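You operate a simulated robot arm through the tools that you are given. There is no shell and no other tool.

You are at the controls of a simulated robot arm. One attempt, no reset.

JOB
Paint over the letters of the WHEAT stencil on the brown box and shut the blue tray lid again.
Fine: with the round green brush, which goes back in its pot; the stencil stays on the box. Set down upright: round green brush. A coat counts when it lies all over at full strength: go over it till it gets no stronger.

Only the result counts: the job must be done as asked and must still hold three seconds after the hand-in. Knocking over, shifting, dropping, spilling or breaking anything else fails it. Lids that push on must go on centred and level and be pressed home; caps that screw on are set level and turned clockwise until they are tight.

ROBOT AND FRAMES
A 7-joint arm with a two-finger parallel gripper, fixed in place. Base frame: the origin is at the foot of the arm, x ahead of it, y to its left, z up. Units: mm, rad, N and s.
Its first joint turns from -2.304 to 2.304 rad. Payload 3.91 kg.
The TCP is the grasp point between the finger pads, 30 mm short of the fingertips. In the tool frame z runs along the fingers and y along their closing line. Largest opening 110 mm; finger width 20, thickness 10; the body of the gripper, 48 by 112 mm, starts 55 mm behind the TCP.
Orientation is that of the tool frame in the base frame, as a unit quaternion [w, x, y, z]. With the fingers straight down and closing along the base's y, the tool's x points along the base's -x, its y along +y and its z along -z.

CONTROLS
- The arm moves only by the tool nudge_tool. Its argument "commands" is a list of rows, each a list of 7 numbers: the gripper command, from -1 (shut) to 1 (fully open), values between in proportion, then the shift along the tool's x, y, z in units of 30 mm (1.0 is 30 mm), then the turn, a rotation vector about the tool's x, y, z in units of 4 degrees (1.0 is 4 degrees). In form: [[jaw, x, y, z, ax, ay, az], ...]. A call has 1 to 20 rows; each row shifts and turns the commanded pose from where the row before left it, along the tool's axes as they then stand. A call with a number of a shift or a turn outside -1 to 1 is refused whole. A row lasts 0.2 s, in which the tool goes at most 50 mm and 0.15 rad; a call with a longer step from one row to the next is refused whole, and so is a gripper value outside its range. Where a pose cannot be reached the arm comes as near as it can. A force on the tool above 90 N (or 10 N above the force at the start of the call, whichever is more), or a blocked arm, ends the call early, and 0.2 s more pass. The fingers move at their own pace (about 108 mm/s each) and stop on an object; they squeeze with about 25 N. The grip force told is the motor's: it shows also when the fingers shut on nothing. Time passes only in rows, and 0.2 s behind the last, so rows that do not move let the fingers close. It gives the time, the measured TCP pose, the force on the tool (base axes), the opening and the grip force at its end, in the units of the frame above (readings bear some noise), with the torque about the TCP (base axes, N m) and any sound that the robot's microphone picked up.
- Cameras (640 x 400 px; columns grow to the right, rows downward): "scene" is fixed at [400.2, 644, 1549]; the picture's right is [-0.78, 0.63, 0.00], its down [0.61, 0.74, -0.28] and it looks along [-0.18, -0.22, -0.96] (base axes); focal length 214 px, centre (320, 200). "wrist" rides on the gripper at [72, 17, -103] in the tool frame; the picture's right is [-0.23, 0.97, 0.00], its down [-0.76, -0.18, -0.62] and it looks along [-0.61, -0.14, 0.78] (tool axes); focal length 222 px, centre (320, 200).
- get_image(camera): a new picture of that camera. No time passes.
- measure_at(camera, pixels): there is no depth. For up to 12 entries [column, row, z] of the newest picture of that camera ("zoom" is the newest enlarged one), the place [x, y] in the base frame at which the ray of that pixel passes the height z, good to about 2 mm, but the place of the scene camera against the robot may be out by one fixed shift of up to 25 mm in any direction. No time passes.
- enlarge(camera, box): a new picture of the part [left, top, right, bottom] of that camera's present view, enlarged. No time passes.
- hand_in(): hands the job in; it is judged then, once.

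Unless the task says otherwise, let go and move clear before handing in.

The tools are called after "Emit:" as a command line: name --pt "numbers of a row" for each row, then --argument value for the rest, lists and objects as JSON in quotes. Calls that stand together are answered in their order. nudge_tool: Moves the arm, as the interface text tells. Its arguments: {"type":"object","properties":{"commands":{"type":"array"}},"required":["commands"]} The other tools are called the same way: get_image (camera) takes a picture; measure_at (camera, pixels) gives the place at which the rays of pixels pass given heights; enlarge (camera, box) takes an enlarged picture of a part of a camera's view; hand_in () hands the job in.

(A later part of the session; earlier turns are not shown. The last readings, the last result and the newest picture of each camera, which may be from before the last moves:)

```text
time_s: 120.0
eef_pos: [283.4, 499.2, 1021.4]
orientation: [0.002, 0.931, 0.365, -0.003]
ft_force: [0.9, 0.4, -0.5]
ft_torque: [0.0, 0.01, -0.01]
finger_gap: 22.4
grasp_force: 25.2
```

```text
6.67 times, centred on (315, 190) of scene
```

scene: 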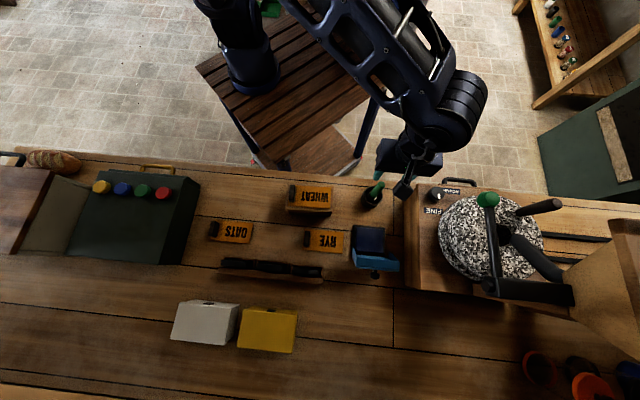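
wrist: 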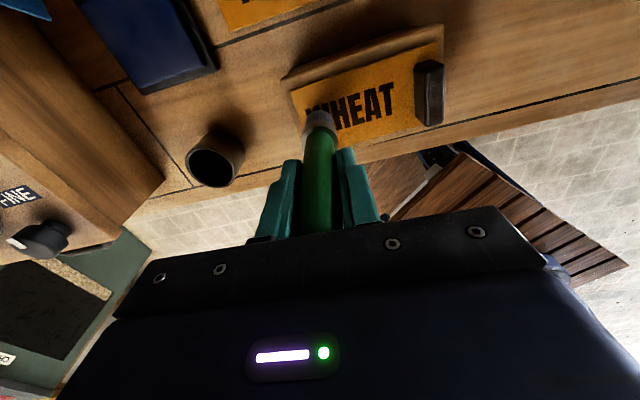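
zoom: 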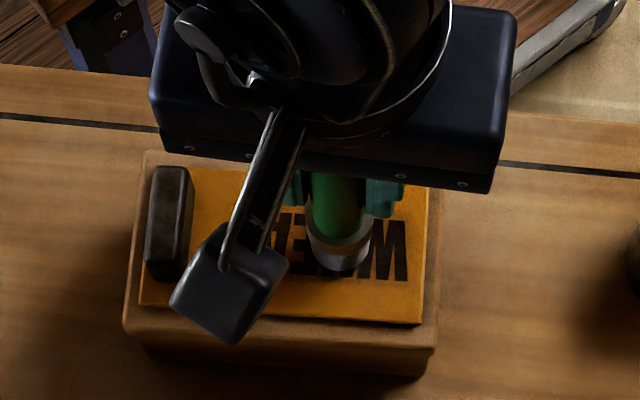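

I'll enlarge the W against the untouched T to see whether ink is going down.

Emit:
enlarge --camera "wrist" --box '[280, 80, 380, 150]'

```text
5.71 times, centred on (330, 115) of wrist
```

zoom: 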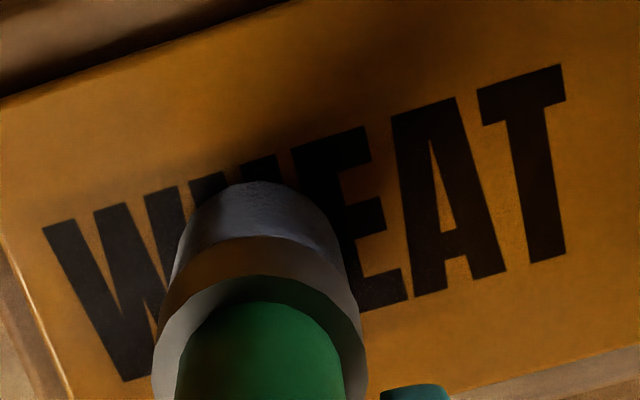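

It's hard to judge against the dark letters, and the contact force has fallen to zero. I'll lower a bit to restore a few newtons, then carry on the stroke.

Emit:
nudge_tool --pt "-1 0 0 0.03 0 0 0" --pt "-1 0 0 0 0 0 0"

Emit:
nudge_tool --pt "-1 0.02 0.33 0 0 0 0" --pt "-1 0.02 0.33 0 0 0 0" --pt "-1 0 0 0 0 0 0"

```text
time_s: 120.6
eef_pos: [284.0, 499.2, 1020.2]
orientation: [0.001, 0.931, 0.366, -0.003]
ft_force: [-0.5, -0.9, 13.8]
ft_torque: [-0.04, 0.05, 0.05]
finger_gap: 22.7
grasp_force: 25.3
```

```text
time_s: 121.4
eef_pos: [298.2, 486.7, 1021.6]
orientation: [0.001, 0.931, 0.366, -0.003]
ft_force: [-4.4, 5.5, 22.2]
ft_torque: [0.31, 0.26, 0.03]
finger_gap: 22.7
grasp_force: 24.9
```

Force is now 22 N with 7 N of drag. I'll lighten slightly, finish the stroke, then lift and inspect.

Emit:
nudge_tool --pt "-1 0.02 0.33 -0.02 0 0 0" --pt "-1 0.02 0.33 0 0 0 0" --pt "-1 0.02 0.33 0 0 0 0" --pt "-1 0 0 0 0 0 0"

Emit:
nudge_tool --pt "-1 0 0 -0.9 0 0 0" --pt "-1 0 -1 -0.9 0 0 0" --pt "-1 0 -1 0 0 0 0" --pt "-1 0 -1 0 0 0 0" --pt "-1 0 -1 0 0 0 0" --pt "-1 0 -0.8 0 0 0 0" --pt "-1 0 0 0 0 0 0"

Emit:
get_image --camera "wrist"

Emit:
enlarge --camera "wrist" --box '[370, 60, 450, 150]'

Emit:
enlarge --camera "scene" --box '[290, 180, 330, 210]'

```text
time_s: 122.4
eef_pos: [320.0, 466.0, 1021.9]
orientation: [0.0, 0.931, 0.365, -0.003]
ft_force: [-1.5, 3.2, 13.6]
ft_torque: [0.21, 0.13, 0.03]
finger_gap: 22.3
grasp_force: 25.1
```

```text
time_s: 124.0
eef_pos: [222.3, 570.7, 1076.8]
orientation: [0.002, 0.931, 0.364, -0.003]
ft_force: [-0.6, 0.5, 0.6]
ft_torque: [0.0, 0.0, 0.03]
finger_gap: 22.9
grasp_force: 24.8
```

```text
taken
```

wrist: 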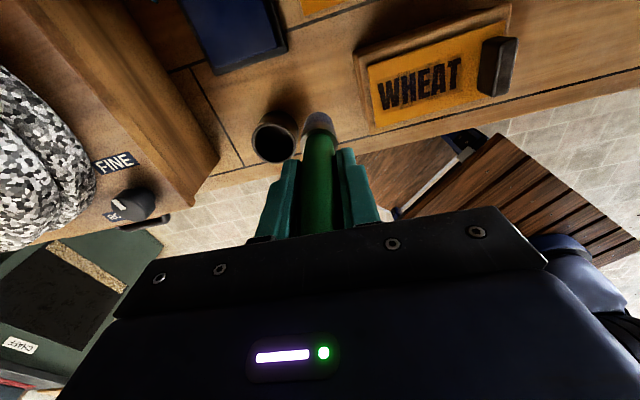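

```text
4.44 times, centred on (410, 105) of wrist
```

zoom: 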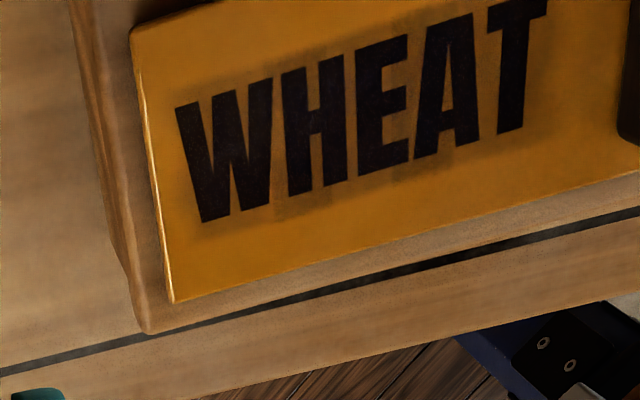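

```text
13.33 times, centred on (310, 195) of scene
```

zoom: 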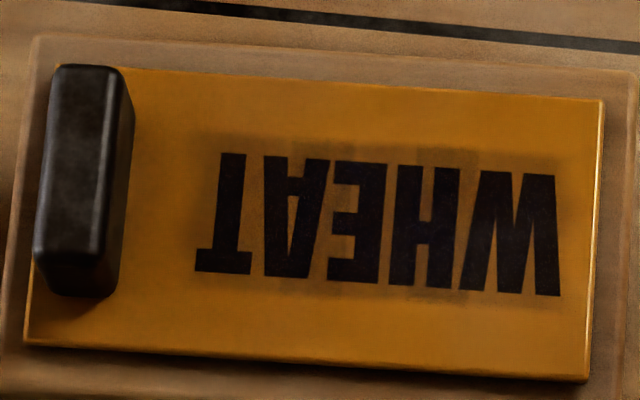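

The stroke worked: a faint bluish smudge about 30 mm wide covers all five letters, and the stencil hasn't moved. It's still weak and sits about 2 mm too far inward, so I'll make more passes on shifted lanes, starting with one further out.

Emit:
nudge_tool --pt "-1 0.026 0.833 0 0 0 0" --pt "-1 0.026 0.833 0 0 0 0" --pt "-1 0.026 0.833 0 0 0 0" --pt "-1 0 0 0.8 0 0 0" --pt "-1 0 0 0.8 0 0 0" --pt "-1 0 0 0.1 0 0 0" --pt "-1 0 0 0 0 0 0"

Emit:
nudge_tool --pt "-1 0 0 0.1 0 0 0" --pt "-1 0 0 0 0 0 0"

```text
time_s: 125.6
eef_pos: [275.1, 516.7, 1023.0]
orientation: [0.002, 0.931, 0.366, -0.003]
ft_force: [0.6, -0.7, -0.9]
ft_torque: [0.01, 0.03, 0.03]
finger_gap: 22.9
grasp_force: 25.5
```

```text
time_s: 126.2
eef_pos: [275.8, 517.2, 1021.3]
orientation: [0.001, 0.931, 0.365, -0.003]
ft_force: [-0.5, 0.0, -0.8]
ft_torque: [0.0, 0.02, 0.02]
finger_gap: 22.8
grasp_force: 25.0
```

Emit:
nudge_tool --pt "-1 0 0 0.04 0 0 0" --pt "-1 0 0 0 0 0 0"

```text
time_s: 126.8
eef_pos: [274.9, 518.6, 1021.5]
orientation: [0.001, 0.931, 0.366, -0.002]
ft_force: [0.6, -0.3, 13.8]
ft_torque: [-0.01, -0.04, -0.03]
finger_gap: 22.6
grasp_force: 24.9
```

Contact is 14 N. I'll stroke to the T end, shift 9 mm inward and stroke back.

Emit:
nudge_tool --pt "-1 0.02 0.35 0 0 0 0" --pt "-1 0.02 0.35 0 0 0 0" --pt "-1 0.02 0.35 0 0 0 0" --pt "-1 0.02 0.35 0 0 0 0" --pt "-1 0.02 0.35 0 0 0 0" --pt "-1 0.02 0.35 0 0 0 0" --pt "-1 0.02 0.35 0 0 0 0" --pt "-1 0 0 0 0 0 0"

Emit:
nudge_tool --pt "-1 -0.3 0.018 0 0 0 0" --pt "-1 -0.02 -0.35 0 0 0 0" --pt "-1 -0.02 -0.35 0 0 0 0" --pt "-1 -0.02 -0.35 0 0 0 0" --pt "-1 -0.02 -0.35 0 0 0 0" --pt "-1 -0.02 -0.35 0 0 0 0" --pt "-1 -0.02 -0.35 0 0 0 0" --pt "-1 -0.02 -0.35 0 0 0 0" --pt "-1 0 0 0 0 0 0"

```text
time_s: 128.6
eef_pos: [328.5, 467.5, 1020.3]
orientation: [0.001, 0.931, 0.365, -0.003]
ft_force: [-8.0, 6.8, 17.0]
ft_torque: [0.45, 0.36, -0.02]
finger_gap: 22.8
grasp_force: 25.4
```

```text
time_s: 130.6
eef_pos: [269.5, 510.4, 1019.9]
orientation: [0.001, 0.931, 0.364, -0.003]
ft_force: [-0.1, 0.0, -0.5]
ft_torque: [-0.01, 0.01, -0.02]
finger_gap: 22.8
grasp_force: 24.6
```

Contact was lost on the return. I'll lower a little, recheck and stroke this inner lane again.

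Emit:
nudge_tool --pt "-1 0 0 0.04 0 0 0" --pt "-1 0 0 0 0 0 0"

Emit:
nudge_tool --pt "-1 0.02 0.35 0 0 0 0" --pt "-1 0.02 0.35 0 0 0 0" --pt "-1 0.02 0.35 0 0 0 0" --pt "-1 0.02 0.35 0 0 0 0" --pt "-1 0.02 0.35 0 0 0 0" --pt "-1 0.02 0.35 0 0 0 0" --pt "-1 0.02 0.35 0 0 0 0" --pt "-1 0 0 0 0 0 0"

```text
time_s: 131.2
eef_pos: [268.3, 512.3, 1020.1]
orientation: [0.001, 0.931, 0.366, -0.003]
ft_force: [-1.8, -1.3, 16.5]
ft_torque: [-0.14, 0.22, -0.02]
finger_gap: 22.4
grasp_force: 25.2
```

```text
time_s: 133.0
eef_pos: [322.6, 459.0, 1018.8]
orientation: [0.002, 0.931, 0.365, -0.003]
ft_force: [-4.6, 3.6, 17.1]
ft_torque: [0.22, 0.31, 0.02]
finger_gap: 22.8
grasp_force: 25.2
```

Good contact on that pass at 17 N. I'll lift clear and inspect the strength.

Emit:
nudge_tool --pt "-1 0 0 -0.9 0 0 0" --pt "-1 0 -1 -0.9 0 0 0" --pt "-1 0 -1 0 0 0 0" --pt "-1 0 -1 0 0 0 0" --pt "-1 0 -1 0 0 0 0" --pt "-1 0 -0.8 0 0 0 0" --pt "-1 0 0 0 0 0 0"

Emit:
enlarge --camera "wrist" --box '[360, 40, 460, 150]'

Emit:
enlarge --camera "scene" --box '[290, 180, 330, 210]'

```text
time_s: 134.6
eef_pos: [223.9, 566.8, 1073.8]
orientation: [0.002, 0.931, 0.365, -0.004]
ft_force: [0.5, 1.0, -0.2]
ft_torque: [0.01, -0.02, 0.0]
finger_gap: 22.8
grasp_force: 25.0
```

```text
3.64 times, centred on (410, 95) of wrist
```

zoom: 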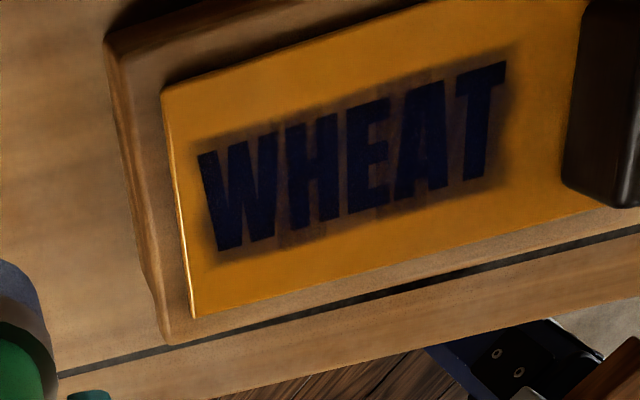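

```text
13.33 times, centred on (310, 195) of scene
```

zoom: 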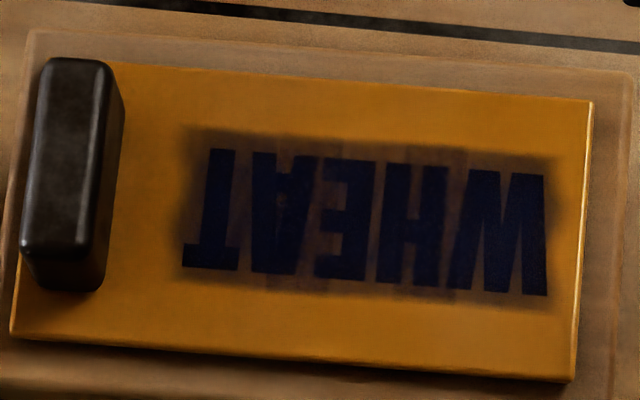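

The letters are turning a clear dark blue, but in the scene view the stencil has crept about 3 mm toward the handle end, with its right edge moving from 605 to 592. I'll do the next strokes in the opposite direction, T to W, to work it back.

Emit:
nudge_tool --pt "-1 0.06 0.963 0 0 0 0" --pt "-1 0.06 0.963 0 0 0 0" --pt "-1 0.06 0.963 0 0 0 0" --pt "-1 0.06 0.963 0 0 0 0" --pt "-1 0.06 0.963 0 0 0 0" --pt "-1 0 0 0.8 0 0 0" --pt "-1 0 0 0.8 0 0 0" --pt "-1 0 0 0.12 0 0 0" --pt "-1 0 0 0 0 0 0"

Emit:
nudge_tool --pt "-1 0 0 0.05 0 0 0" --pt "-1 0 0 0 0 0 0"

```text
time_s: 136.6
eef_pos: [329.7, 466.6, 1019.6]
orientation: [0.001, 0.931, 0.366, -0.003]
ft_force: [0.1, -0.2, -1.1]
ft_torque: [0.01, -0.05, 0.03]
finger_gap: 22.6
grasp_force: 24.9
```

```text
time_s: 137.2
eef_pos: [329.2, 466.5, 1018.7]
orientation: [0.001, 0.931, 0.366, -0.004]
ft_force: [-1.2, -0.5, 5.2]
ft_torque: [-0.04, 0.11, 0.0]
finger_gap: 22.5
grasp_force: 25.5
```

Contact is 5 N. I'll press slightly more and stroke toward the W.

Emit:
nudge_tool --pt "-1 0 0 0.02 0 0 0" --pt "-1 -0.02 -0.33 0 0 0 0" --pt "-1 -0.02 -0.33 0 0 0 0" --pt "-1 -0.02 -0.33 0 0 0 0" --pt "-1 -0.02 -0.33 0 0 0 0" --pt "-1 0 0 0 0 0 0"

Emit:
nudge_tool --pt "-1 -0.02 -0.33 0 0 0 0" --pt "-1 -0.02 -0.33 0 0 0 0" --pt "-1 -0.02 -0.33 0 0 0 0" --pt "-1 -0.02 -0.33 0 0 0 0" --pt "-1 0 0 0 0 0 0"

```text
time_s: 138.6
eef_pos: [301.6, 493.4, 1018.5]
orientation: [0.002, 0.931, 0.366, -0.003]
ft_force: [-0.4, -0.7, -0.9]
ft_torque: [-0.03, 0.0, -0.01]
finger_gap: 22.7
grasp_force: 25.0
```

```text
time_s: 139.8
eef_pos: [271.8, 521.0, 1018.9]
orientation: [0.001, 0.931, 0.364, -0.003]
ft_force: [0.5, 0.6, -0.7]
ft_torque: [0.01, 0.04, 0.01]
finger_gap: 22.6
grasp_force: 25.2
```

Force drops when stroking toward the W, so the tool's y axis is slightly off level. I'll re-establish contact and add a small downward trim per row in that direction.

Emit:
nudge_tool --pt "-1 0 0 0.03 0 0 0" --pt "-1 0 0 0 0 0 0"

Emit:
nudge_tool --pt "-1 0 0 0.02 0 0 0" --pt "-1 0 0 0 0 0 0"

```text
time_s: 140.4
eef_pos: [272.3, 520.0, 1019.5]
orientation: [0.001, 0.931, 0.366, -0.004]
ft_force: [0.1, 0.1, 2.6]
ft_torque: [-0.02, 0.02, -0.01]
finger_gap: 22.6
grasp_force: 25.3
```

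```text
time_s: 141.0
eef_pos: [271.4, 520.4, 1018.5]
orientation: [0.001, 0.931, 0.366, -0.002]
ft_force: [0.0, -4.3, 16.9]
ft_torque: [-0.3, 0.12, 0.0]
finger_gap: 22.5
grasp_force: 24.7
```

The slope is about 1 mm over the word, so I'll compensate. I'll stroke forward lightly to the T end, then back on the inner lane with more pressure.

Emit:
nudge_tool --pt "-1 0.02 0.33 -0.02 0 0 0" --pt "-1 0.02 0.33 -0.004 0 0 0" --pt "-1 0.02 0.33 -0.004 0 0 0" --pt "-1 0.02 0.33 -0.004 0 0 0" --pt "-1 0.02 0.33 -0.004 0 0 0" --pt "-1 0.02 0.33 -0.004 0 0 0" --pt "-1 0.02 0.33 -0.004 0 0 0" --pt "-1 0.02 0.3 -0.004 0 0 0" --pt "-1 0 0 0 0 0 0"

Emit:
nudge_tool --pt "-1 -0.3 0.018 0 0 0 0" --pt "-1 0 0 0.02 0 0 0" --pt "-1 0 0 0 0 0 0"

```text
time_s: 143.0
eef_pos: [327.9, 465.6, 1019.2]
orientation: [0.001, 0.931, 0.365, -0.003]
ft_force: [-1.1, -0.2, 0.9]
ft_torque: [-0.01, -0.02, -0.02]
finger_gap: 22.9
grasp_force: 24.6
```

```text
time_s: 143.8
eef_pos: [321.8, 460.1, 1018.2]
orientation: [0.001, 0.931, 0.365, -0.003]
ft_force: [-0.5, -0.1, 1.3]
ft_torque: [-0.04, 0.02, 0.02]
finger_gap: 22.7
grasp_force: 24.9
```

Contact is only 1 N here. I'll press down 0.9 mm and stroke back to the W with the trim.

Emit:
nudge_tool --pt "-1 0 0 0.03 0 0 0" --pt "-1 0 0 0 0 0 0"

Emit:
nudge_tool --pt "-1 -0.02 -0.33 0.004 0 0 0" --pt "-1 -0.02 -0.33 0.004 0 0 0" --pt "-1 -0.02 -0.33 0.004 0 0 0" --pt "-1 -0.02 -0.33 0.004 0 0 0" --pt "-1 -0.02 -0.33 0.004 0 0 0" --pt "-1 -0.02 -0.33 0.004 0 0 0" --pt "-1 -0.02 -0.33 0.004 0 0 0" --pt "-1 -0.02 -0.33 0.004 0 0 0" --pt "-1 0 0 0 0 0 0"

```text
time_s: 144.4
eef_pos: [322.0, 460.5, 1018.8]
orientation: [0.001, 0.931, 0.365, -0.003]
ft_force: [-3.7, -1.2, 11.9]
ft_torque: [-0.21, 0.32, -0.01]
finger_gap: 22.4
grasp_force: 24.6
```

```text
time_s: 146.4
eef_pos: [263.9, 513.2, 1016.4]
orientation: [0.001, 0.931, 0.365, -0.003]
ft_force: [6.2, -5.4, 27.4]
ft_torque: [-0.4, -0.42, -0.03]
finger_gap: 23.0
grasp_force: 24.8
```

That pass ended at 27 N with the drag pushing the stencil back the right way. I'll lift clear and look.

Emit:
nudge_tool --pt "-1 0 0 -0.9 0 0 0" --pt "-1 0 -1 -0.9 0 0 0" --pt "-1 0 -1 0 0 0 0" --pt "-1 0 -0.4 0 0 0 0" --pt "-1 0 0 0 0 0 0"

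Emit:
enlarge --camera "wrist" --box '[360, 40, 460, 150]'

Emit:
enlarge --camera "scene" --box '[290, 180, 330, 210]'

```text
time_s: 147.6
eef_pos: [215.8, 569.2, 1069.5]
orientation: [0.003, 0.931, 0.364, -0.003]
ft_force: [0.3, 0.6, -0.9]
ft_torque: [0.03, 0.0, -0.02]
finger_gap: 22.9
grasp_force: 25.3
```

```text
3.64 times, centred on (410, 95) of wrist
```

zoom: 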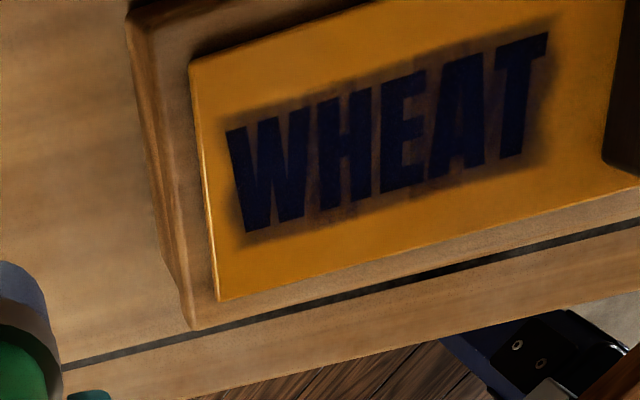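

```text
13.33 times, centred on (310, 195) of scene
```

zoom: 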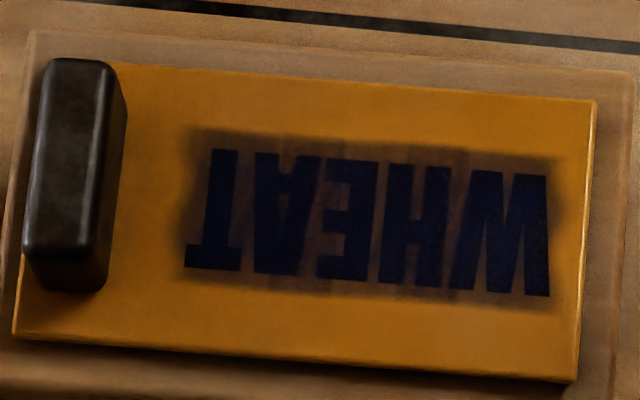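

The letters are now a solid dark blue and the stencil has come back slightly. To make sure the coat reaches full strength I'll re-ink: back over the pad and down near contact height.

Emit:
nudge_tool --pt "-1 0.81 -0.6 0 0 0 0" --pt "-1 0.81 -0.6 0 0 0 0" --pt "-1 0.81 -0.6 0 0 0 0" --pt "-1 0.81 -0.6 0 0 0 0" --pt "-1 0 0 0.9 0 0 0" --pt "-1 0 0 0.9 0 0 0" --pt "-1 0 0 0.9 0 0 0" --pt "-1 0 0 0.3 0 0 0" --pt "-1 0 0 0 0 0 0"

Emit:
nudge_tool --pt "-1 0 0 0.15 0 0 0" --pt "-1 0 0 0.1 0 0 0" --pt "-1 0 0 0 0 0 0"

Emit:
enlarge --camera "wrist" --box '[220, 20, 420, 200]'

```text
time_s: 149.6
eef_pos: [239.1, 686.9, 979.7]
orientation: [0.001, 0.931, 0.365, -0.003]
ft_force: [-0.4, 0.2, -0.4]
ft_torque: [0.02, 0.01, -0.02]
finger_gap: 22.8
grasp_force: 25.4
```

```text
time_s: 150.4
eef_pos: [238.6, 686.1, 971.4]
orientation: [0.001, 0.931, 0.365, -0.003]
ft_force: [0.1, -0.2, -0.7]
ft_torque: [0.01, 0.01, 0.0]
finger_gap: 22.8
grasp_force: 25.2
```

```text
2.22 times, centred on (320, 110) of wrist
```

zoom: 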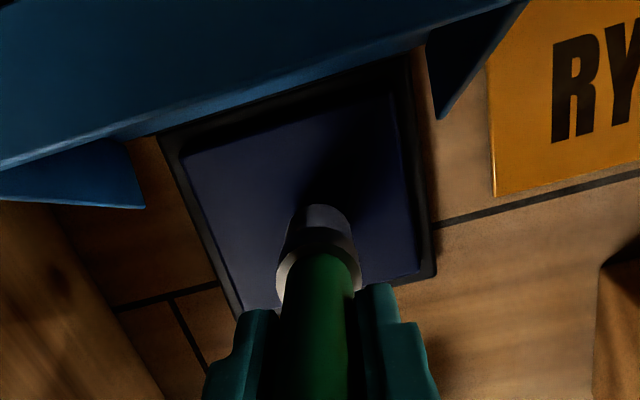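

Not touching yet. I'll step down to light contact on the pad.

Emit:
nudge_tool --pt "-1 0 0 0.1 0 0 0" --pt "-1 0 0 0.05 0 0 0" --pt "-1 0 0 0 0 0 0"

Emit:
nudge_tool --pt "-1 0 0 0.04 0 0 0" --pt "-1 0 0 0 0 0 0"

```text
time_s: 151.2
eef_pos: [236.9, 686.7, 967.8]
orientation: [0.002, 0.93, 0.367, -0.004]
ft_force: [-0.5, 0.1, -0.6]
ft_torque: [0.01, 0.0, 0.0]
finger_gap: 23.0
grasp_force: 24.5
```

```text
time_s: 151.8
eef_pos: [236.2, 687.5, 966.9]
orientation: [0.001, 0.931, 0.365, -0.003]
ft_force: [-0.2, 0.5, -0.8]
ft_torque: [-0.03, -0.02, 0.02]
finger_gap: 22.7
grasp_force: 25.1
```

Emit:
nudge_tool --pt "-1 0 0 0.05 0 0 0" --pt "-1 0 0 0 0 0 0"

Emit:
nudge_tool --pt "-1 0 0 0.03 0 0 0" --pt "-1 0 0 0 0 0 0"

```text
time_s: 152.4
eef_pos: [237.8, 686.1, 964.7]
orientation: [0.001, 0.931, 0.365, -0.003]
ft_force: [-0.5, -0.3, -0.7]
ft_torque: [0.0, -0.01, 0.01]
finger_gap: 22.6
grasp_force: 24.9
```

```text
time_s: 153.0
eef_pos: [238.0, 686.6, 965.0]
orientation: [0.001, 0.931, 0.365, -0.004]
ft_force: [-0.1, -0.2, -0.1]
ft_torque: [-0.02, 0.0, 0.01]
finger_gap: 22.6
grasp_force: 25.1
```

Emit:
nudge_tool --pt "-1 0 0 0.03 0 0 0" --pt "-1 0 0 0 0 0 0"

Emit:
nudge_tool --pt "-1 0 0 0.03 0 0 0" --pt "-1 0 0 0 0 0 0"

```text
time_s: 153.6
eef_pos: [238.6, 685.7, 961.6]
orientation: [0.001, 0.931, 0.366, -0.002]
ft_force: [0.1, -0.8, -0.4]
ft_torque: [-0.01, -0.03, 0.02]
finger_gap: 22.5
grasp_force: 24.5
```

```text
time_s: 154.2
eef_pos: [238.6, 685.4, 962.6]
orientation: [0.001, 0.931, 0.366, -0.003]
ft_force: [0.1, 0.1, -0.7]
ft_torque: [0.0, -0.03, -0.02]
finger_gap: 22.7
grasp_force: 25.0
```

Emit:
nudge_tool --pt "-1 0 0 0.04 0 0 0" --pt "-1 0 0 0 0 0 0"

```text
time_s: 154.8
eef_pos: [238.0, 685.5, 959.8]
orientation: [0.001, 0.931, 0.365, -0.003]
ft_force: [0.2, -0.5, 3.3]
ft_torque: [-0.13, -0.04, 0.0]
finger_gap: 22.5
grasp_force: 24.9
```

Light contact at last, 3 N. The brush has slid up about 9 mm in the grip overall, so I'll keep pressures low. I'll dab across the pad.

Emit:
nudge_tool --pt "-1 0 0 0.015 0 0 0" --pt "-1 0 0.25 0 0 0 0" --pt "-1 0 -0.25 0.003 0 0 0" --pt "-1 0 -0.25 0.003 0 0 0" --pt "-1 0 0.25 0 0 0 0" --pt "-1 0.25 0 0 0 0 0" --pt "-1 -0.25 0 0 0 0 0" --pt "-1 -0.25 0 0 0 0 0" --pt "-1 0.25 0 0 0 0 0" --pt "-1 0 0 0 0 0 0"

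```text
time_s: 157.0
eef_pos: [237.6, 685.9, 959.1]
orientation: [0.001, 0.931, 0.366, -0.003]
ft_force: [-6.2, -4.6, 16.3]
ft_torque: [-0.33, 0.46, 0.0]
finger_gap: 22.5
grasp_force: 24.4
```

Inked again at 16 N. I'll rise, cross over to the T end of the outer lane and come down near contact.

Emit:
nudge_tool --pt "-1 0 0 -0.93 0 0 0" --pt "-1 0 0 -0.93 0 0 0" --pt "-1 0 0 -0.93 0 0 0" --pt "-1 0 0 -0.93 0 0 0" --pt "-1 -0.3425 0.9275 0 0 0 0" --pt "-1 -0.3425 0.9275 0 0 0 0" --pt "-1 -0.3425 0.9275 0 0 0 0" --pt "-1 -0.3425 0.9275 0 0 0 0" --pt "-1 -0.3425 0.9275 0 0 0 0" --pt "-1 -0.3425 0.9275 0 0 0 0" --pt "-1 -0.3425 0.9275 0 0 0 0" --pt "-1 -0.3425 0.9275 0 0 0 0" --pt "-1 0 0 0 0 0 0"

Emit:
nudge_tool --pt "-1 0 0 0.8 0 0 0" --pt "-1 0 0 0.7 0 0 0" --pt "-1 0 0 0.1 0 0 0" --pt "-1 0 0 0 0 0 0"

Emit:
enlarge --camera "wrist" --box '[250, 40, 410, 160]'

```text
time_s: 159.8
eef_pos: [328.1, 467.9, 1072.9]
orientation: [0.001, 0.931, 0.366, -0.004]
ft_force: [-0.8, 0.0, -1.3]
ft_torque: [0.01, 0.0, 0.02]
finger_gap: 22.8
grasp_force: 25.0
```

```text
time_s: 160.8
eef_pos: [329.6, 467.8, 1024.1]
orientation: [0.001, 0.931, 0.366, -0.003]
ft_force: [-0.5, -0.2, 0.0]
ft_torque: [0.0, 0.01, -0.03]
finger_gap: 22.4
grasp_force: 25.0
```

```text
3.33 times, centred on (330, 100) of wrist
```

zoom: 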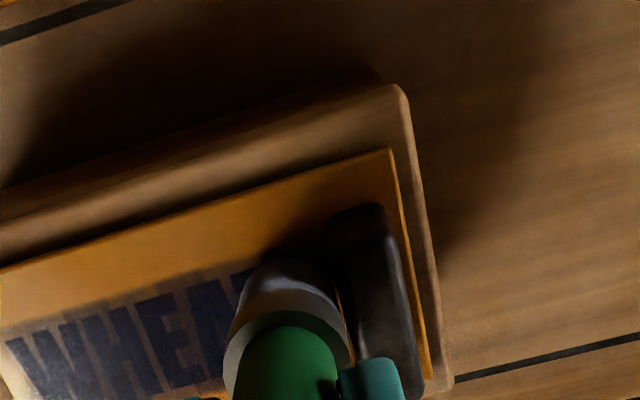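

The brush edge is right beside the stencil's handle here, which may be what pushed the stencil before. I'll back off 4 mm toward the W, then make contact.

Emit:
nudge_tool --pt "-1 0 -0.14 0.2 0 0 0" --pt "-1 0 0 0 0 0 0"

Emit:
nudge_tool --pt "-1 0 0 0.1 0 0 0" --pt "-1 0 0 0 0 0 0"

Emit:
nudge_tool --pt "-1 0 0 0.05 0 0 0" --pt "-1 0 0 0 0 0 0"

```text
time_s: 161.4
eef_pos: [326.4, 469.8, 1019.0]
orientation: [0.001, 0.93, 0.366, -0.003]
ft_force: [0.4, -0.6, -1.1]
ft_torque: [0.0, -0.01, 0.03]
finger_gap: 22.3
grasp_force: 25.1
```

```text
time_s: 162.0
eef_pos: [326.3, 469.8, 1016.2]
orientation: [0.001, 0.931, 0.366, -0.004]
ft_force: [0.4, -0.2, -0.6]
ft_torque: [-0.04, 0.02, -0.03]
finger_gap: 22.5
grasp_force: 24.8
```

```text
time_s: 162.6
eef_pos: [326.6, 470.9, 1015.7]
orientation: [0.001, 0.931, 0.365, -0.003]
ft_force: [0.8, -1.7, 19.4]
ft_torque: [0.0, -0.26, 0.01]
finger_gap: 22.6
grasp_force: 25.1
```

Contact is 19 N. I'll ease slightly and stroke toward the W with the trim.

Emit:
nudge_tool --pt "-1 -0.02 -0.33 -0.012 0 0 0" --pt "-1 -0.02 -0.33 0.004 0 0 0" --pt "-1 -0.02 -0.33 0.004 0 0 0" --pt "-1 -0.02 -0.33 0.004 0 0 0" --pt "-1 -0.02 -0.33 0.004 0 0 0" --pt "-1 -0.02 -0.33 0.004 0 0 0" --pt "-1 -0.02 -0.33 0.004 0 0 0" --pt "-1 -0.02 -0.22 0.004 0 0 0" --pt "-1 0 0 0 0 0 0"

Emit:
nudge_tool --pt "-1 -0.3 0.018 0 0 0 0" --pt "-1 0 0 0 0 0 0"

```text
time_s: 164.6
eef_pos: [270.8, 523.1, 1014.4]
orientation: [0.001, 0.931, 0.365, -0.003]
ft_force: [6.5, -8.6, 28.9]
ft_torque: [-0.47, -0.65, -0.09]
finger_gap: 22.9
grasp_force: 24.9
```

```text
time_s: 165.2
eef_pos: [263.4, 516.2, 1013.5]
orientation: [0.001, 0.93, 0.366, -0.004]
ft_force: [0.6, 0.7, -0.2]
ft_torque: [0.03, -0.02, -0.02]
finger_gap: 22.8
grasp_force: 25.1
```

Now the inner lane: I'll restore light contact here and stroke toward the T gently.

Emit:
nudge_tool --pt "-1 0 0 0.025 0 0 0" --pt "-1 0 0 0 0 0 0"

Emit:
nudge_tool --pt "-1 0.02 0.33 0 0 0 0" --pt "-1 0.02 0.33 -0.003 0 0 0" --pt "-1 0.02 0.33 -0.003 0 0 0" --pt "-1 0.02 0.33 -0.003 0 0 0" --pt "-1 0.02 0.33 -0.003 0 0 0" --pt "-1 0.02 0.33 -0.003 0 0 0" --pt "-1 0.02 0.33 -0.003 0 0 0" --pt "-1 0.02 0.22 0 0 0 0" --pt "-1 0 0 0 0 0 0"

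```text
time_s: 165.8
eef_pos: [265.0, 515.7, 1012.8]
orientation: [0.001, 0.931, 0.366, -0.003]
ft_force: [-1.2, -0.1, 1.2]
ft_torque: [-0.03, 0.09, 0.01]
finger_gap: 22.6
grasp_force: 24.7
```

```text
time_s: 167.8
eef_pos: [320.5, 465.5, 1013.6]
orientation: [0.001, 0.931, 0.366, -0.003]
ft_force: [0.5, 0.2, 0.5]
ft_torque: [0.0, -0.03, 0.03]
finger_gap: 22.3
grasp_force: 25.0
```

The light pass is done. Now back along the inner lane with firmer contact.

Emit:
nudge_tool --pt "-1 0 0 0.03 0 0 0" --pt "-1 0 0 0 0 0 0"

Emit:
nudge_tool --pt "-1 -0.02 -0.33 0 0 0 0" --pt "-1 -0.02 -0.33 0.002 0 0 0" --pt "-1 -0.02 -0.33 0.002 0 0 0" --pt "-1 -0.02 -0.33 0.002 0 0 0" --pt "-1 -0.02 -0.33 0.002 0 0 0" --pt "-1 -0.02 -0.33 0.002 0 0 0" --pt "-1 -0.02 -0.33 0.002 0 0 0" --pt "-1 -0.02 -0.22 0.002 0 0 0" --pt "-1 0 0 0 0 0 0"

Emit:
nudge_tool --pt "-1 0 0 -0.9 0 0 0" --pt "-1 0 -1 -0.9 0 0 0" --pt "-1 0 -1 0 0 0 0" --pt "-1 0 -0.4 0 0 0 0" --pt "-1 0 0 0 0 0 0"

Emit:
enlarge --camera "wrist" --box '[360, 40, 460, 150]'

Emit:
enlarge --camera "scene" --box '[290, 180, 330, 210]'

```text
time_s: 168.4
eef_pos: [320.0, 464.4, 1013.8]
orientation: [0.001, 0.93, 0.366, -0.003]
ft_force: [0.3, -1.0, 12.8]
ft_torque: [-0.09, 0.01, -0.03]
finger_gap: 22.8
grasp_force: 25.0
```

```text
time_s: 170.4
eef_pos: [265.9, 516.5, 1013.3]
orientation: [0.001, 0.931, 0.365, -0.003]
ft_force: [2.9, -2.2, 9.1]
ft_torque: [-0.09, -0.14, -0.02]
finger_gap: 22.6
grasp_force: 25.3
```

```text
time_s: 171.6
eef_pos: [216.2, 569.5, 1068.9]
orientation: [0.001, 0.931, 0.364, -0.003]
ft_force: [1.0, -0.1, 0.0]
ft_torque: [0.0, 0.02, -0.01]
finger_gap: 22.9
grasp_force: 24.8
```

```text
3.64 times, centred on (410, 95) of wrist
```

zoom: 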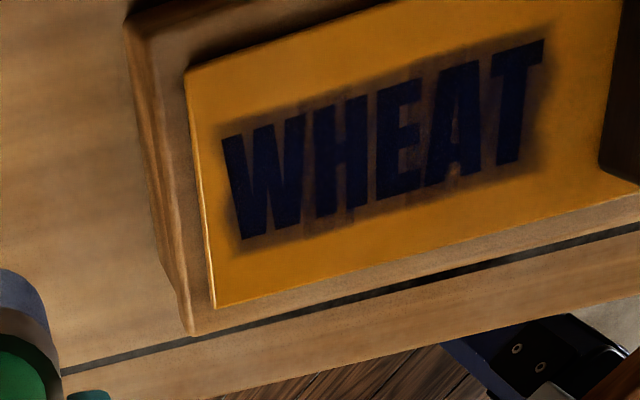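

```text
13.33 times, centred on (310, 195) of scene
```

zoom: 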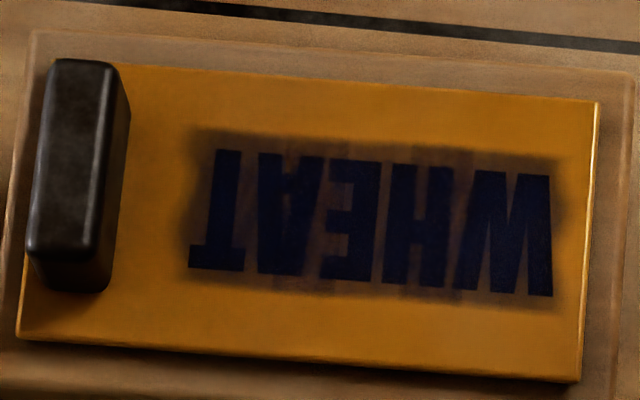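

The stencil is nearly back, with its right edge at 598 against 605 originally, and the letters look evenly navy. I'll enlarge the letters to check for thin spots.

Emit:
enlarge --camera "wrist" --box '[378, 50, 418, 110]'

Emit:
enlarge --camera "wrist" --box '[410, 45, 450, 105]'

Emit:
enlarge --camera "scene" --box '[300, 188, 330, 206]'

```text
6.67 times, centred on (398, 80) of wrist
```

zoom: 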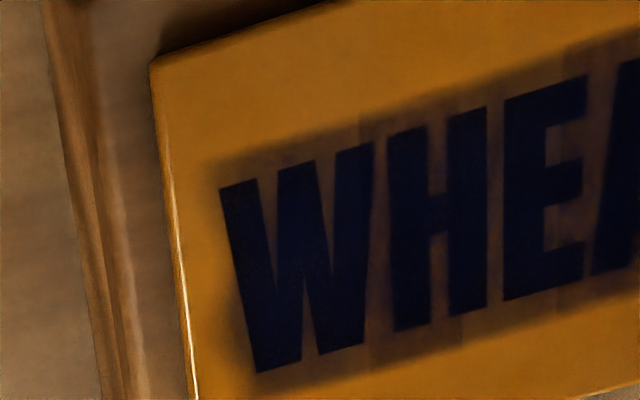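

```text
6.67 times, centred on (430, 75) of wrist
```

zoom: 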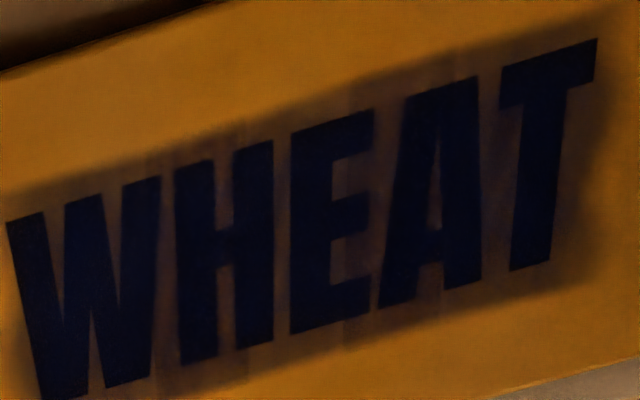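

```text
16.00 times, centred on (315, 197) of scene
```

zoom: 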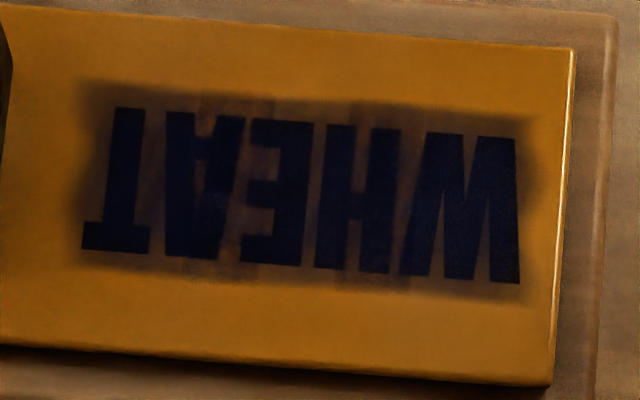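

Coverage looks even, but the smudge extends only 1–2 mm beyond the T's end, so that edge may be weaker. I'll measure where the letters' ends and the handle are now.

Emit:
get_image --camera "wrist"

Emit:
measure_at --camera "wrist" --pixels '[[471.6, 50.7, 913], [464.8, 84.3, 913], [383, 78.2, 913], [388.7, 105.9, 913], [487, 86, 913]]'

Emit:
enlarge --camera "wrist" --box '[430, 20, 530, 120]'

```text
taken
```

wrist: 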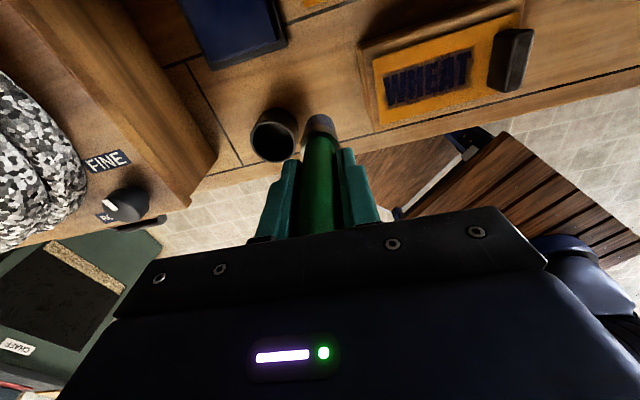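

```text
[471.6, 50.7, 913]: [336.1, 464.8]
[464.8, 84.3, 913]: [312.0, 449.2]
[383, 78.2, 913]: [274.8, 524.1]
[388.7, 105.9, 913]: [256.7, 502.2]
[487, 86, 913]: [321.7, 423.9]
```

```text
4.00 times, centred on (480, 70) of wrist
```

zoom: 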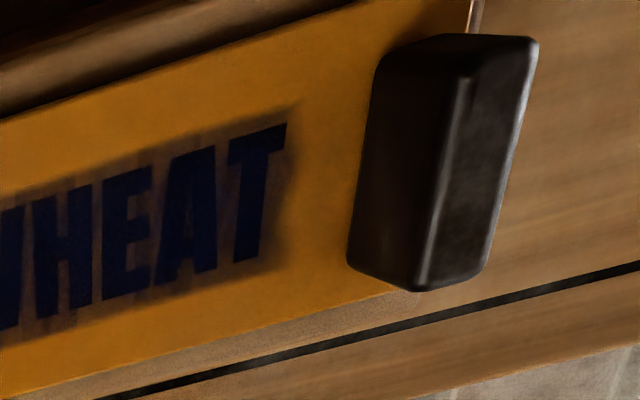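

The letter measurements and my stroke path disagree by a few millimetres across the word, so the brush may be slightly tilted in the grip. I'll look at the brush itself.

Emit:
enlarge --camera "wrist" --box '[280, 90, 360, 240]'

Emit:
enlarge --camera "scene" --box '[320, 130, 420, 220]'

```text
2.67 times, centred on (320, 165) of wrist
```

zoom: 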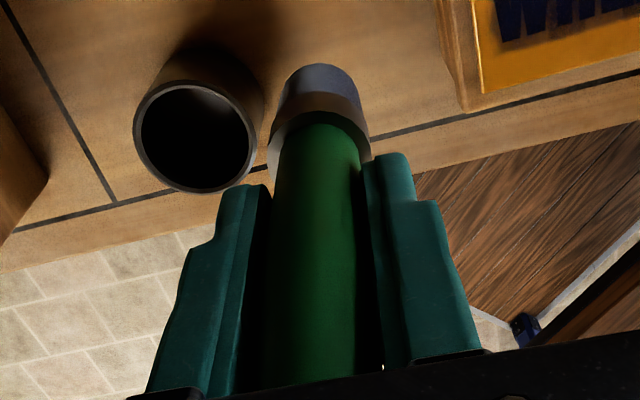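

```text
4.44 times, centred on (370, 175) of scene
```

zoom: 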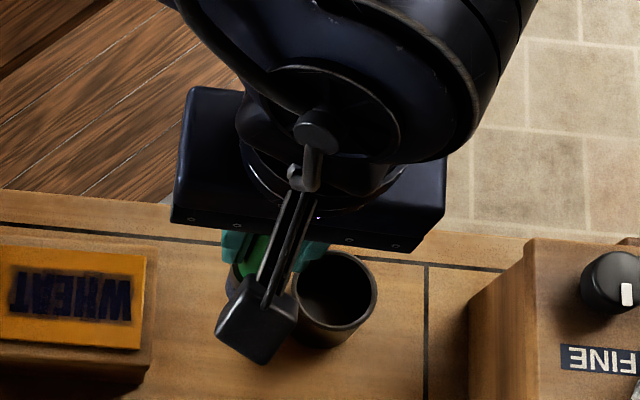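

The brush hangs essentially straight, and the letters look fully navy to their ends. To be sure of full strength I'll re-ink once more and do another full set of passes extended further at the T end.

Emit:
nudge_tool --pt "-1 0.81 -0.6 0 0 0 0" --pt "-1 0.81 -0.6 0 0 0 0" --pt "-1 0.81 -0.6 0 0 0 0" --pt "-1 0.81 -0.6 0 0 0 0" --pt "-1 0 0 0.9 0 0 0" --pt "-1 0 0 0.9 0 0 0" --pt "-1 0 0 0.9 0 0 0" --pt "-1 0 0 0.6 0 0 0" --pt "-1 0 0 0.15 0 0 0" --pt "-1 0 0 0 0 0 0"

Emit:
nudge_tool --pt "-1 0 0 0.07 0 0 0" --pt "-1 0 0 0 0 0 0"

Emit:
nudge_tool --pt "-1 0 0 0.04 0 0 0" --pt "-1 0 0 0 0 0 0"

```text
time_s: 173.8
eef_pos: [237.3, 686.7, 963.7]
orientation: [0.001, 0.931, 0.366, -0.002]
ft_force: [0.1, 0.0, 0.0]
ft_torque: [0.0, 0.03, 0.01]
finger_gap: 22.6
grasp_force: 25.0
```

```text
time_s: 174.4
eef_pos: [237.8, 686.9, 961.3]
orientation: [0.002, 0.93, 0.367, -0.004]
ft_force: [-0.1, 0.8, -0.2]
ft_torque: [-0.01, -0.03, 0.03]
finger_gap: 22.4
grasp_force: 24.6
```

```text
time_s: 175.0
eef_pos: [238.4, 688.0, 958.9]
orientation: [0.001, 0.931, 0.366, -0.003]
ft_force: [0.5, 0.4, -0.8]
ft_torque: [0.01, 0.02, 0.02]
finger_gap: 23.0
grasp_force: 24.8
```

Emit:
nudge_tool --pt "-1 0 0 0.04 0 0 0" --pt "-1 0 0 0 0 0 0"

Emit:
nudge_tool --pt "-1 0 0 0.03 0 0 0" --pt "-1 0 0 0 0 0 0"

```text
time_s: 175.6
eef_pos: [238.2, 687.3, 957.5]
orientation: [0.002, 0.931, 0.366, -0.003]
ft_force: [0.3, 0.4, -0.2]
ft_torque: [0.0, 0.0, -0.03]
finger_gap: 22.4
grasp_force: 24.6
```

```text
time_s: 176.2
eef_pos: [238.3, 686.9, 957.3]
orientation: [0.002, 0.931, 0.364, -0.004]
ft_force: [1.2, -0.8, 6.5]
ft_torque: [-0.02, -0.09, 0.0]
finger_gap: 22.7
grasp_force: 24.8
```

Light contact, 6.5 N. I'll dab on the pad, then rise.

Emit:
nudge_tool --pt "-1 0 0.25 0 0 0 0" --pt "-1 0 -0.25 0.003 0 0 0" --pt "-1 0 -0.25 0.003 0 0 0" --pt "-1 0 0.25 0 0 0 0" --pt "-1 0.25 0 0.003 0 0 0" --pt "-1 -0.25 0 0 0 0 0" --pt "-1 -0.25 0 0 0 0 0" --pt "-1 0.25 0 0 0 0 0" --pt "-1 0 0 0 0 0 0"

Emit:
nudge_tool --pt "-1 0 0 -0.95 0 0 0" --pt "-1 0 0 -0.95 0 0 0" --pt "-1 0 0 -0.95 0 0 0" --pt "-1 0 0 -0.95 0 0 0" --pt "-1 -0.3425 0.92 0 0 0 0" --pt "-1 -0.3425 0.92 0 0 0 0" --pt "-1 -0.3425 0.92 0 0 0 0" --pt "-1 -0.3425 0.92 0 0 0 0" --pt "-1 -0.3425 0.92 0 0 0 0" --pt "-1 -0.3425 0.92 0 0 0 0" --pt "-1 -0.3425 0.92 0 0 0 0" --pt "-1 -0.3425 0.92 0 0 0 0" --pt "-1 0 0 0.95 0 0 0" --pt "-1 0 0 0.6 0 0 0" --pt "-1 0 0 0 0 0 0"

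Emit:
enlarge --camera "wrist" --box '[250, 40, 410, 160]'

Emit:
enlarge --camera "scene" --box '[280, 160, 350, 220]'

```text
time_s: 178.2
eef_pos: [237.3, 687.0, 956.8]
orientation: [0.002, 0.931, 0.366, -0.004]
ft_force: [-8.5, -6.0, 22.3]
ft_torque: [-0.46, 0.56, 0.0]
finger_gap: 22.9
grasp_force: 25.3
```

```text
time_s: 181.4
eef_pos: [327.4, 469.8, 1024.0]
orientation: [0.001, 0.931, 0.365, -0.004]
ft_force: [-0.9, -0.1, 0.0]
ft_torque: [-0.01, -0.01, 0.01]
finger_gap: 22.7
grasp_force: 24.7
```

```text
3.33 times, centred on (330, 100) of wrist
```

zoom: 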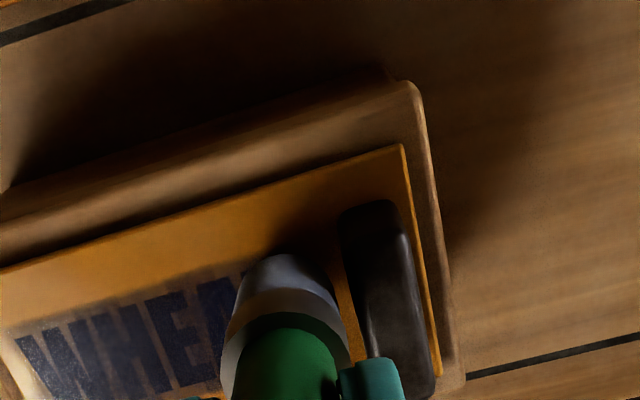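

```text
6.67 times, centred on (315, 190) of scene
```

zoom: 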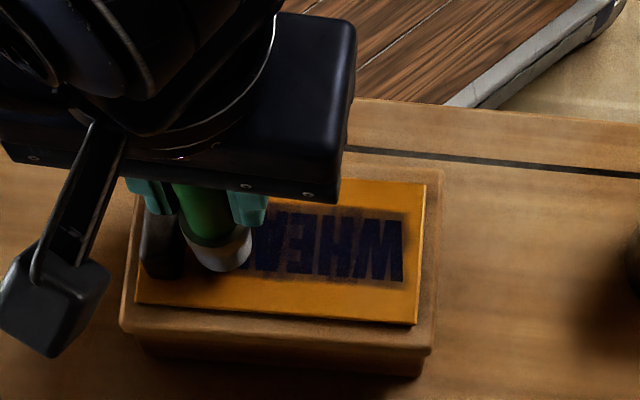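

In the scene view the brush end at (222,250) sits right over the T's outer edge, so the T end is covered. I'll lower to contact and do another reverse stroke.

Emit:
nudge_tool --pt "-1 0 -0.03 0.3 0 0 0" --pt "-1 0 0 0.07 0 0 0" --pt "-1 0 0 0 0 0 0"

Emit:
nudge_tool --pt "-1 0 0 0.04 0 0 0" --pt "-1 0 0 0 0 0 0"

```text
time_s: 182.2
eef_pos: [327.5, 471.9, 1013.3]
orientation: [0.001, 0.931, 0.365, -0.004]
ft_force: [-0.7, -0.2, 0.3]
ft_torque: [0.01, 0.02, 0.05]
finger_gap: 22.4
grasp_force: 24.9
```

```text
time_s: 182.8
eef_pos: [327.5, 470.9, 1013.0]
orientation: [0.002, 0.931, 0.365, -0.003]
ft_force: [-0.8, 0.3, -0.9]
ft_torque: [0.01, 0.0, -0.02]
finger_gap: 22.5
grasp_force: 25.3
```

Emit:
nudge_tool --pt "-1 0 0 0.05 0 0 0" --pt "-1 0 0 0 0 0 0"

```text
time_s: 183.4
eef_pos: [326.9, 471.6, 1011.7]
orientation: [0.0, 0.931, 0.366, -0.002]
ft_force: [-1.2, -1.6, 20.6]
ft_torque: [-0.01, -0.12, -0.01]
finger_gap: 22.8
grasp_force: 25.1
```

Contact is 21 N. I'll ease off slightly and stroke to the W.

Emit:
nudge_tool --pt "-1 -0.02 -0.33 -0.015 0 0 0" --pt "-1 -0.02 -0.33 0.002 0 0 0" --pt "-1 -0.02 -0.33 0.002 0 0 0" --pt "-1 -0.02 -0.33 0.002 0 0 0" --pt "-1 -0.02 -0.33 0.002 0 0 0" --pt "-1 -0.02 -0.33 0.002 0 0 0" --pt "-1 -0.02 -0.33 0.002 0 0 0" --pt "-1 -0.02 -0.25 0.002 0 0 0" --pt "-1 0 0 0 0 0 0"

Emit:
nudge_tool --pt "-1 -0.3 0.018 0 0 0 0" --pt "-1 0 0 0.02 0 0 0" --pt "-1 0 0 0 0 0 0"

```text
time_s: 185.4
eef_pos: [272.3, 523.3, 1011.2]
orientation: [0.001, 0.931, 0.365, -0.002]
ft_force: [6.4, -7.2, 30.6]
ft_torque: [-0.25, -0.54, -0.03]
finger_gap: 22.8
grasp_force: 25.1
```

```text
time_s: 186.2
eef_pos: [265.7, 517.4, 1010.3]
orientation: [-0.001, 0.931, 0.366, -0.002]
ft_force: [3.3, 5.4, 45.3]
ft_torque: [0.5, -0.25, 0.03]
finger_gap: 22.8
grasp_force: 25.2
```

Force climbed to 45 N here. I'll back off 1.2 mm straight away.

Emit:
nudge_tool --pt "-1 0 0 -0.03 0 0 0" --pt "-1 0 0 0 0 0 0"

```text
time_s: 186.8
eef_pos: [265.3, 516.4, 1012.0]
orientation: [0.001, 0.931, 0.365, -0.004]
ft_force: [-1.8, 3.1, 33.3]
ft_torque: [0.26, 0.11, -0.01]
finger_gap: 22.6
grasp_force: 25.0
```

Emit:
nudge_tool --pt "-1 0 0 -0.05 0 0 0" --pt "-1 0 0 0 0 0 0"

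```text
time_s: 187.4
eef_pos: [265.5, 516.1, 1011.4]
orientation: [0.002, 0.931, 0.364, -0.004]
ft_force: [-2.1, -1.1, 6.8]
ft_torque: [-0.14, 0.17, 0.02]
finger_gap: 22.5
grasp_force: 25.4
```

Contact is 7 N now. I'll stroke the inner lane forward lightly, then back.

Emit:
nudge_tool --pt "-1 0.02 0.33 -0.002 0 0 0" --pt "-1 0.02 0.33 -0.002 0 0 0" --pt "-1 0.02 0.33 -0.002 0 0 0" --pt "-1 0.02 0.33 -0.002 0 0 0" --pt "-1 0.02 0.33 -0.002 0 0 0" --pt "-1 0.02 0.33 -0.002 0 0 0" --pt "-1 0.02 0.33 -0.002 0 0 0" --pt "-1 0 0 0 0 0 0"

Emit:
nudge_tool --pt "-1 0 0 0.02 0 0 0" --pt "-1 0 0 0 0 0 0"

```text
time_s: 189.2
eef_pos: [315.4, 468.3, 1012.9]
orientation: [0.001, 0.931, 0.365, -0.002]
ft_force: [0.1, 0.0, -0.5]
ft_torque: [-0.04, 0.01, 0.0]
finger_gap: 22.9
grasp_force: 24.6
```

```text
time_s: 189.8
eef_pos: [314.5, 468.3, 1012.6]
orientation: [0.001, 0.931, 0.365, -0.004]
ft_force: [-0.2, 0.1, -0.1]
ft_torque: [0.03, 0.0, 0.01]
finger_gap: 22.8
grasp_force: 24.9
```

No contact at this end. I'll extend 6 mm toward the T and lower.

Emit:
nudge_tool --pt "-1 0.01 0.2 0 0 0 0" --pt "-1 0 0 0.04 0 0 0" --pt "-1 0 0 0 0 0 0"

Emit:
nudge_tool --pt "-1 0 0 0.02 0 0 0" --pt "-1 0 0 0 0 0 0"

```text
time_s: 190.6
eef_pos: [318.6, 464.9, 1012.2]
orientation: [0.001, 0.931, 0.365, -0.003]
ft_force: [-0.2, -1.7, 17.3]
ft_torque: [-0.24, -0.01, -0.01]
finger_gap: 22.5
grasp_force: 24.7
```

```text
time_s: 191.2
eef_pos: [320.6, 464.6, 1010.7]
orientation: [0.001, 0.931, 0.366, -0.003]
ft_force: [-2.4, 1.0, 27.3]
ft_torque: [0.03, 0.2, -0.01]
finger_gap: 22.6
grasp_force: 24.7
```

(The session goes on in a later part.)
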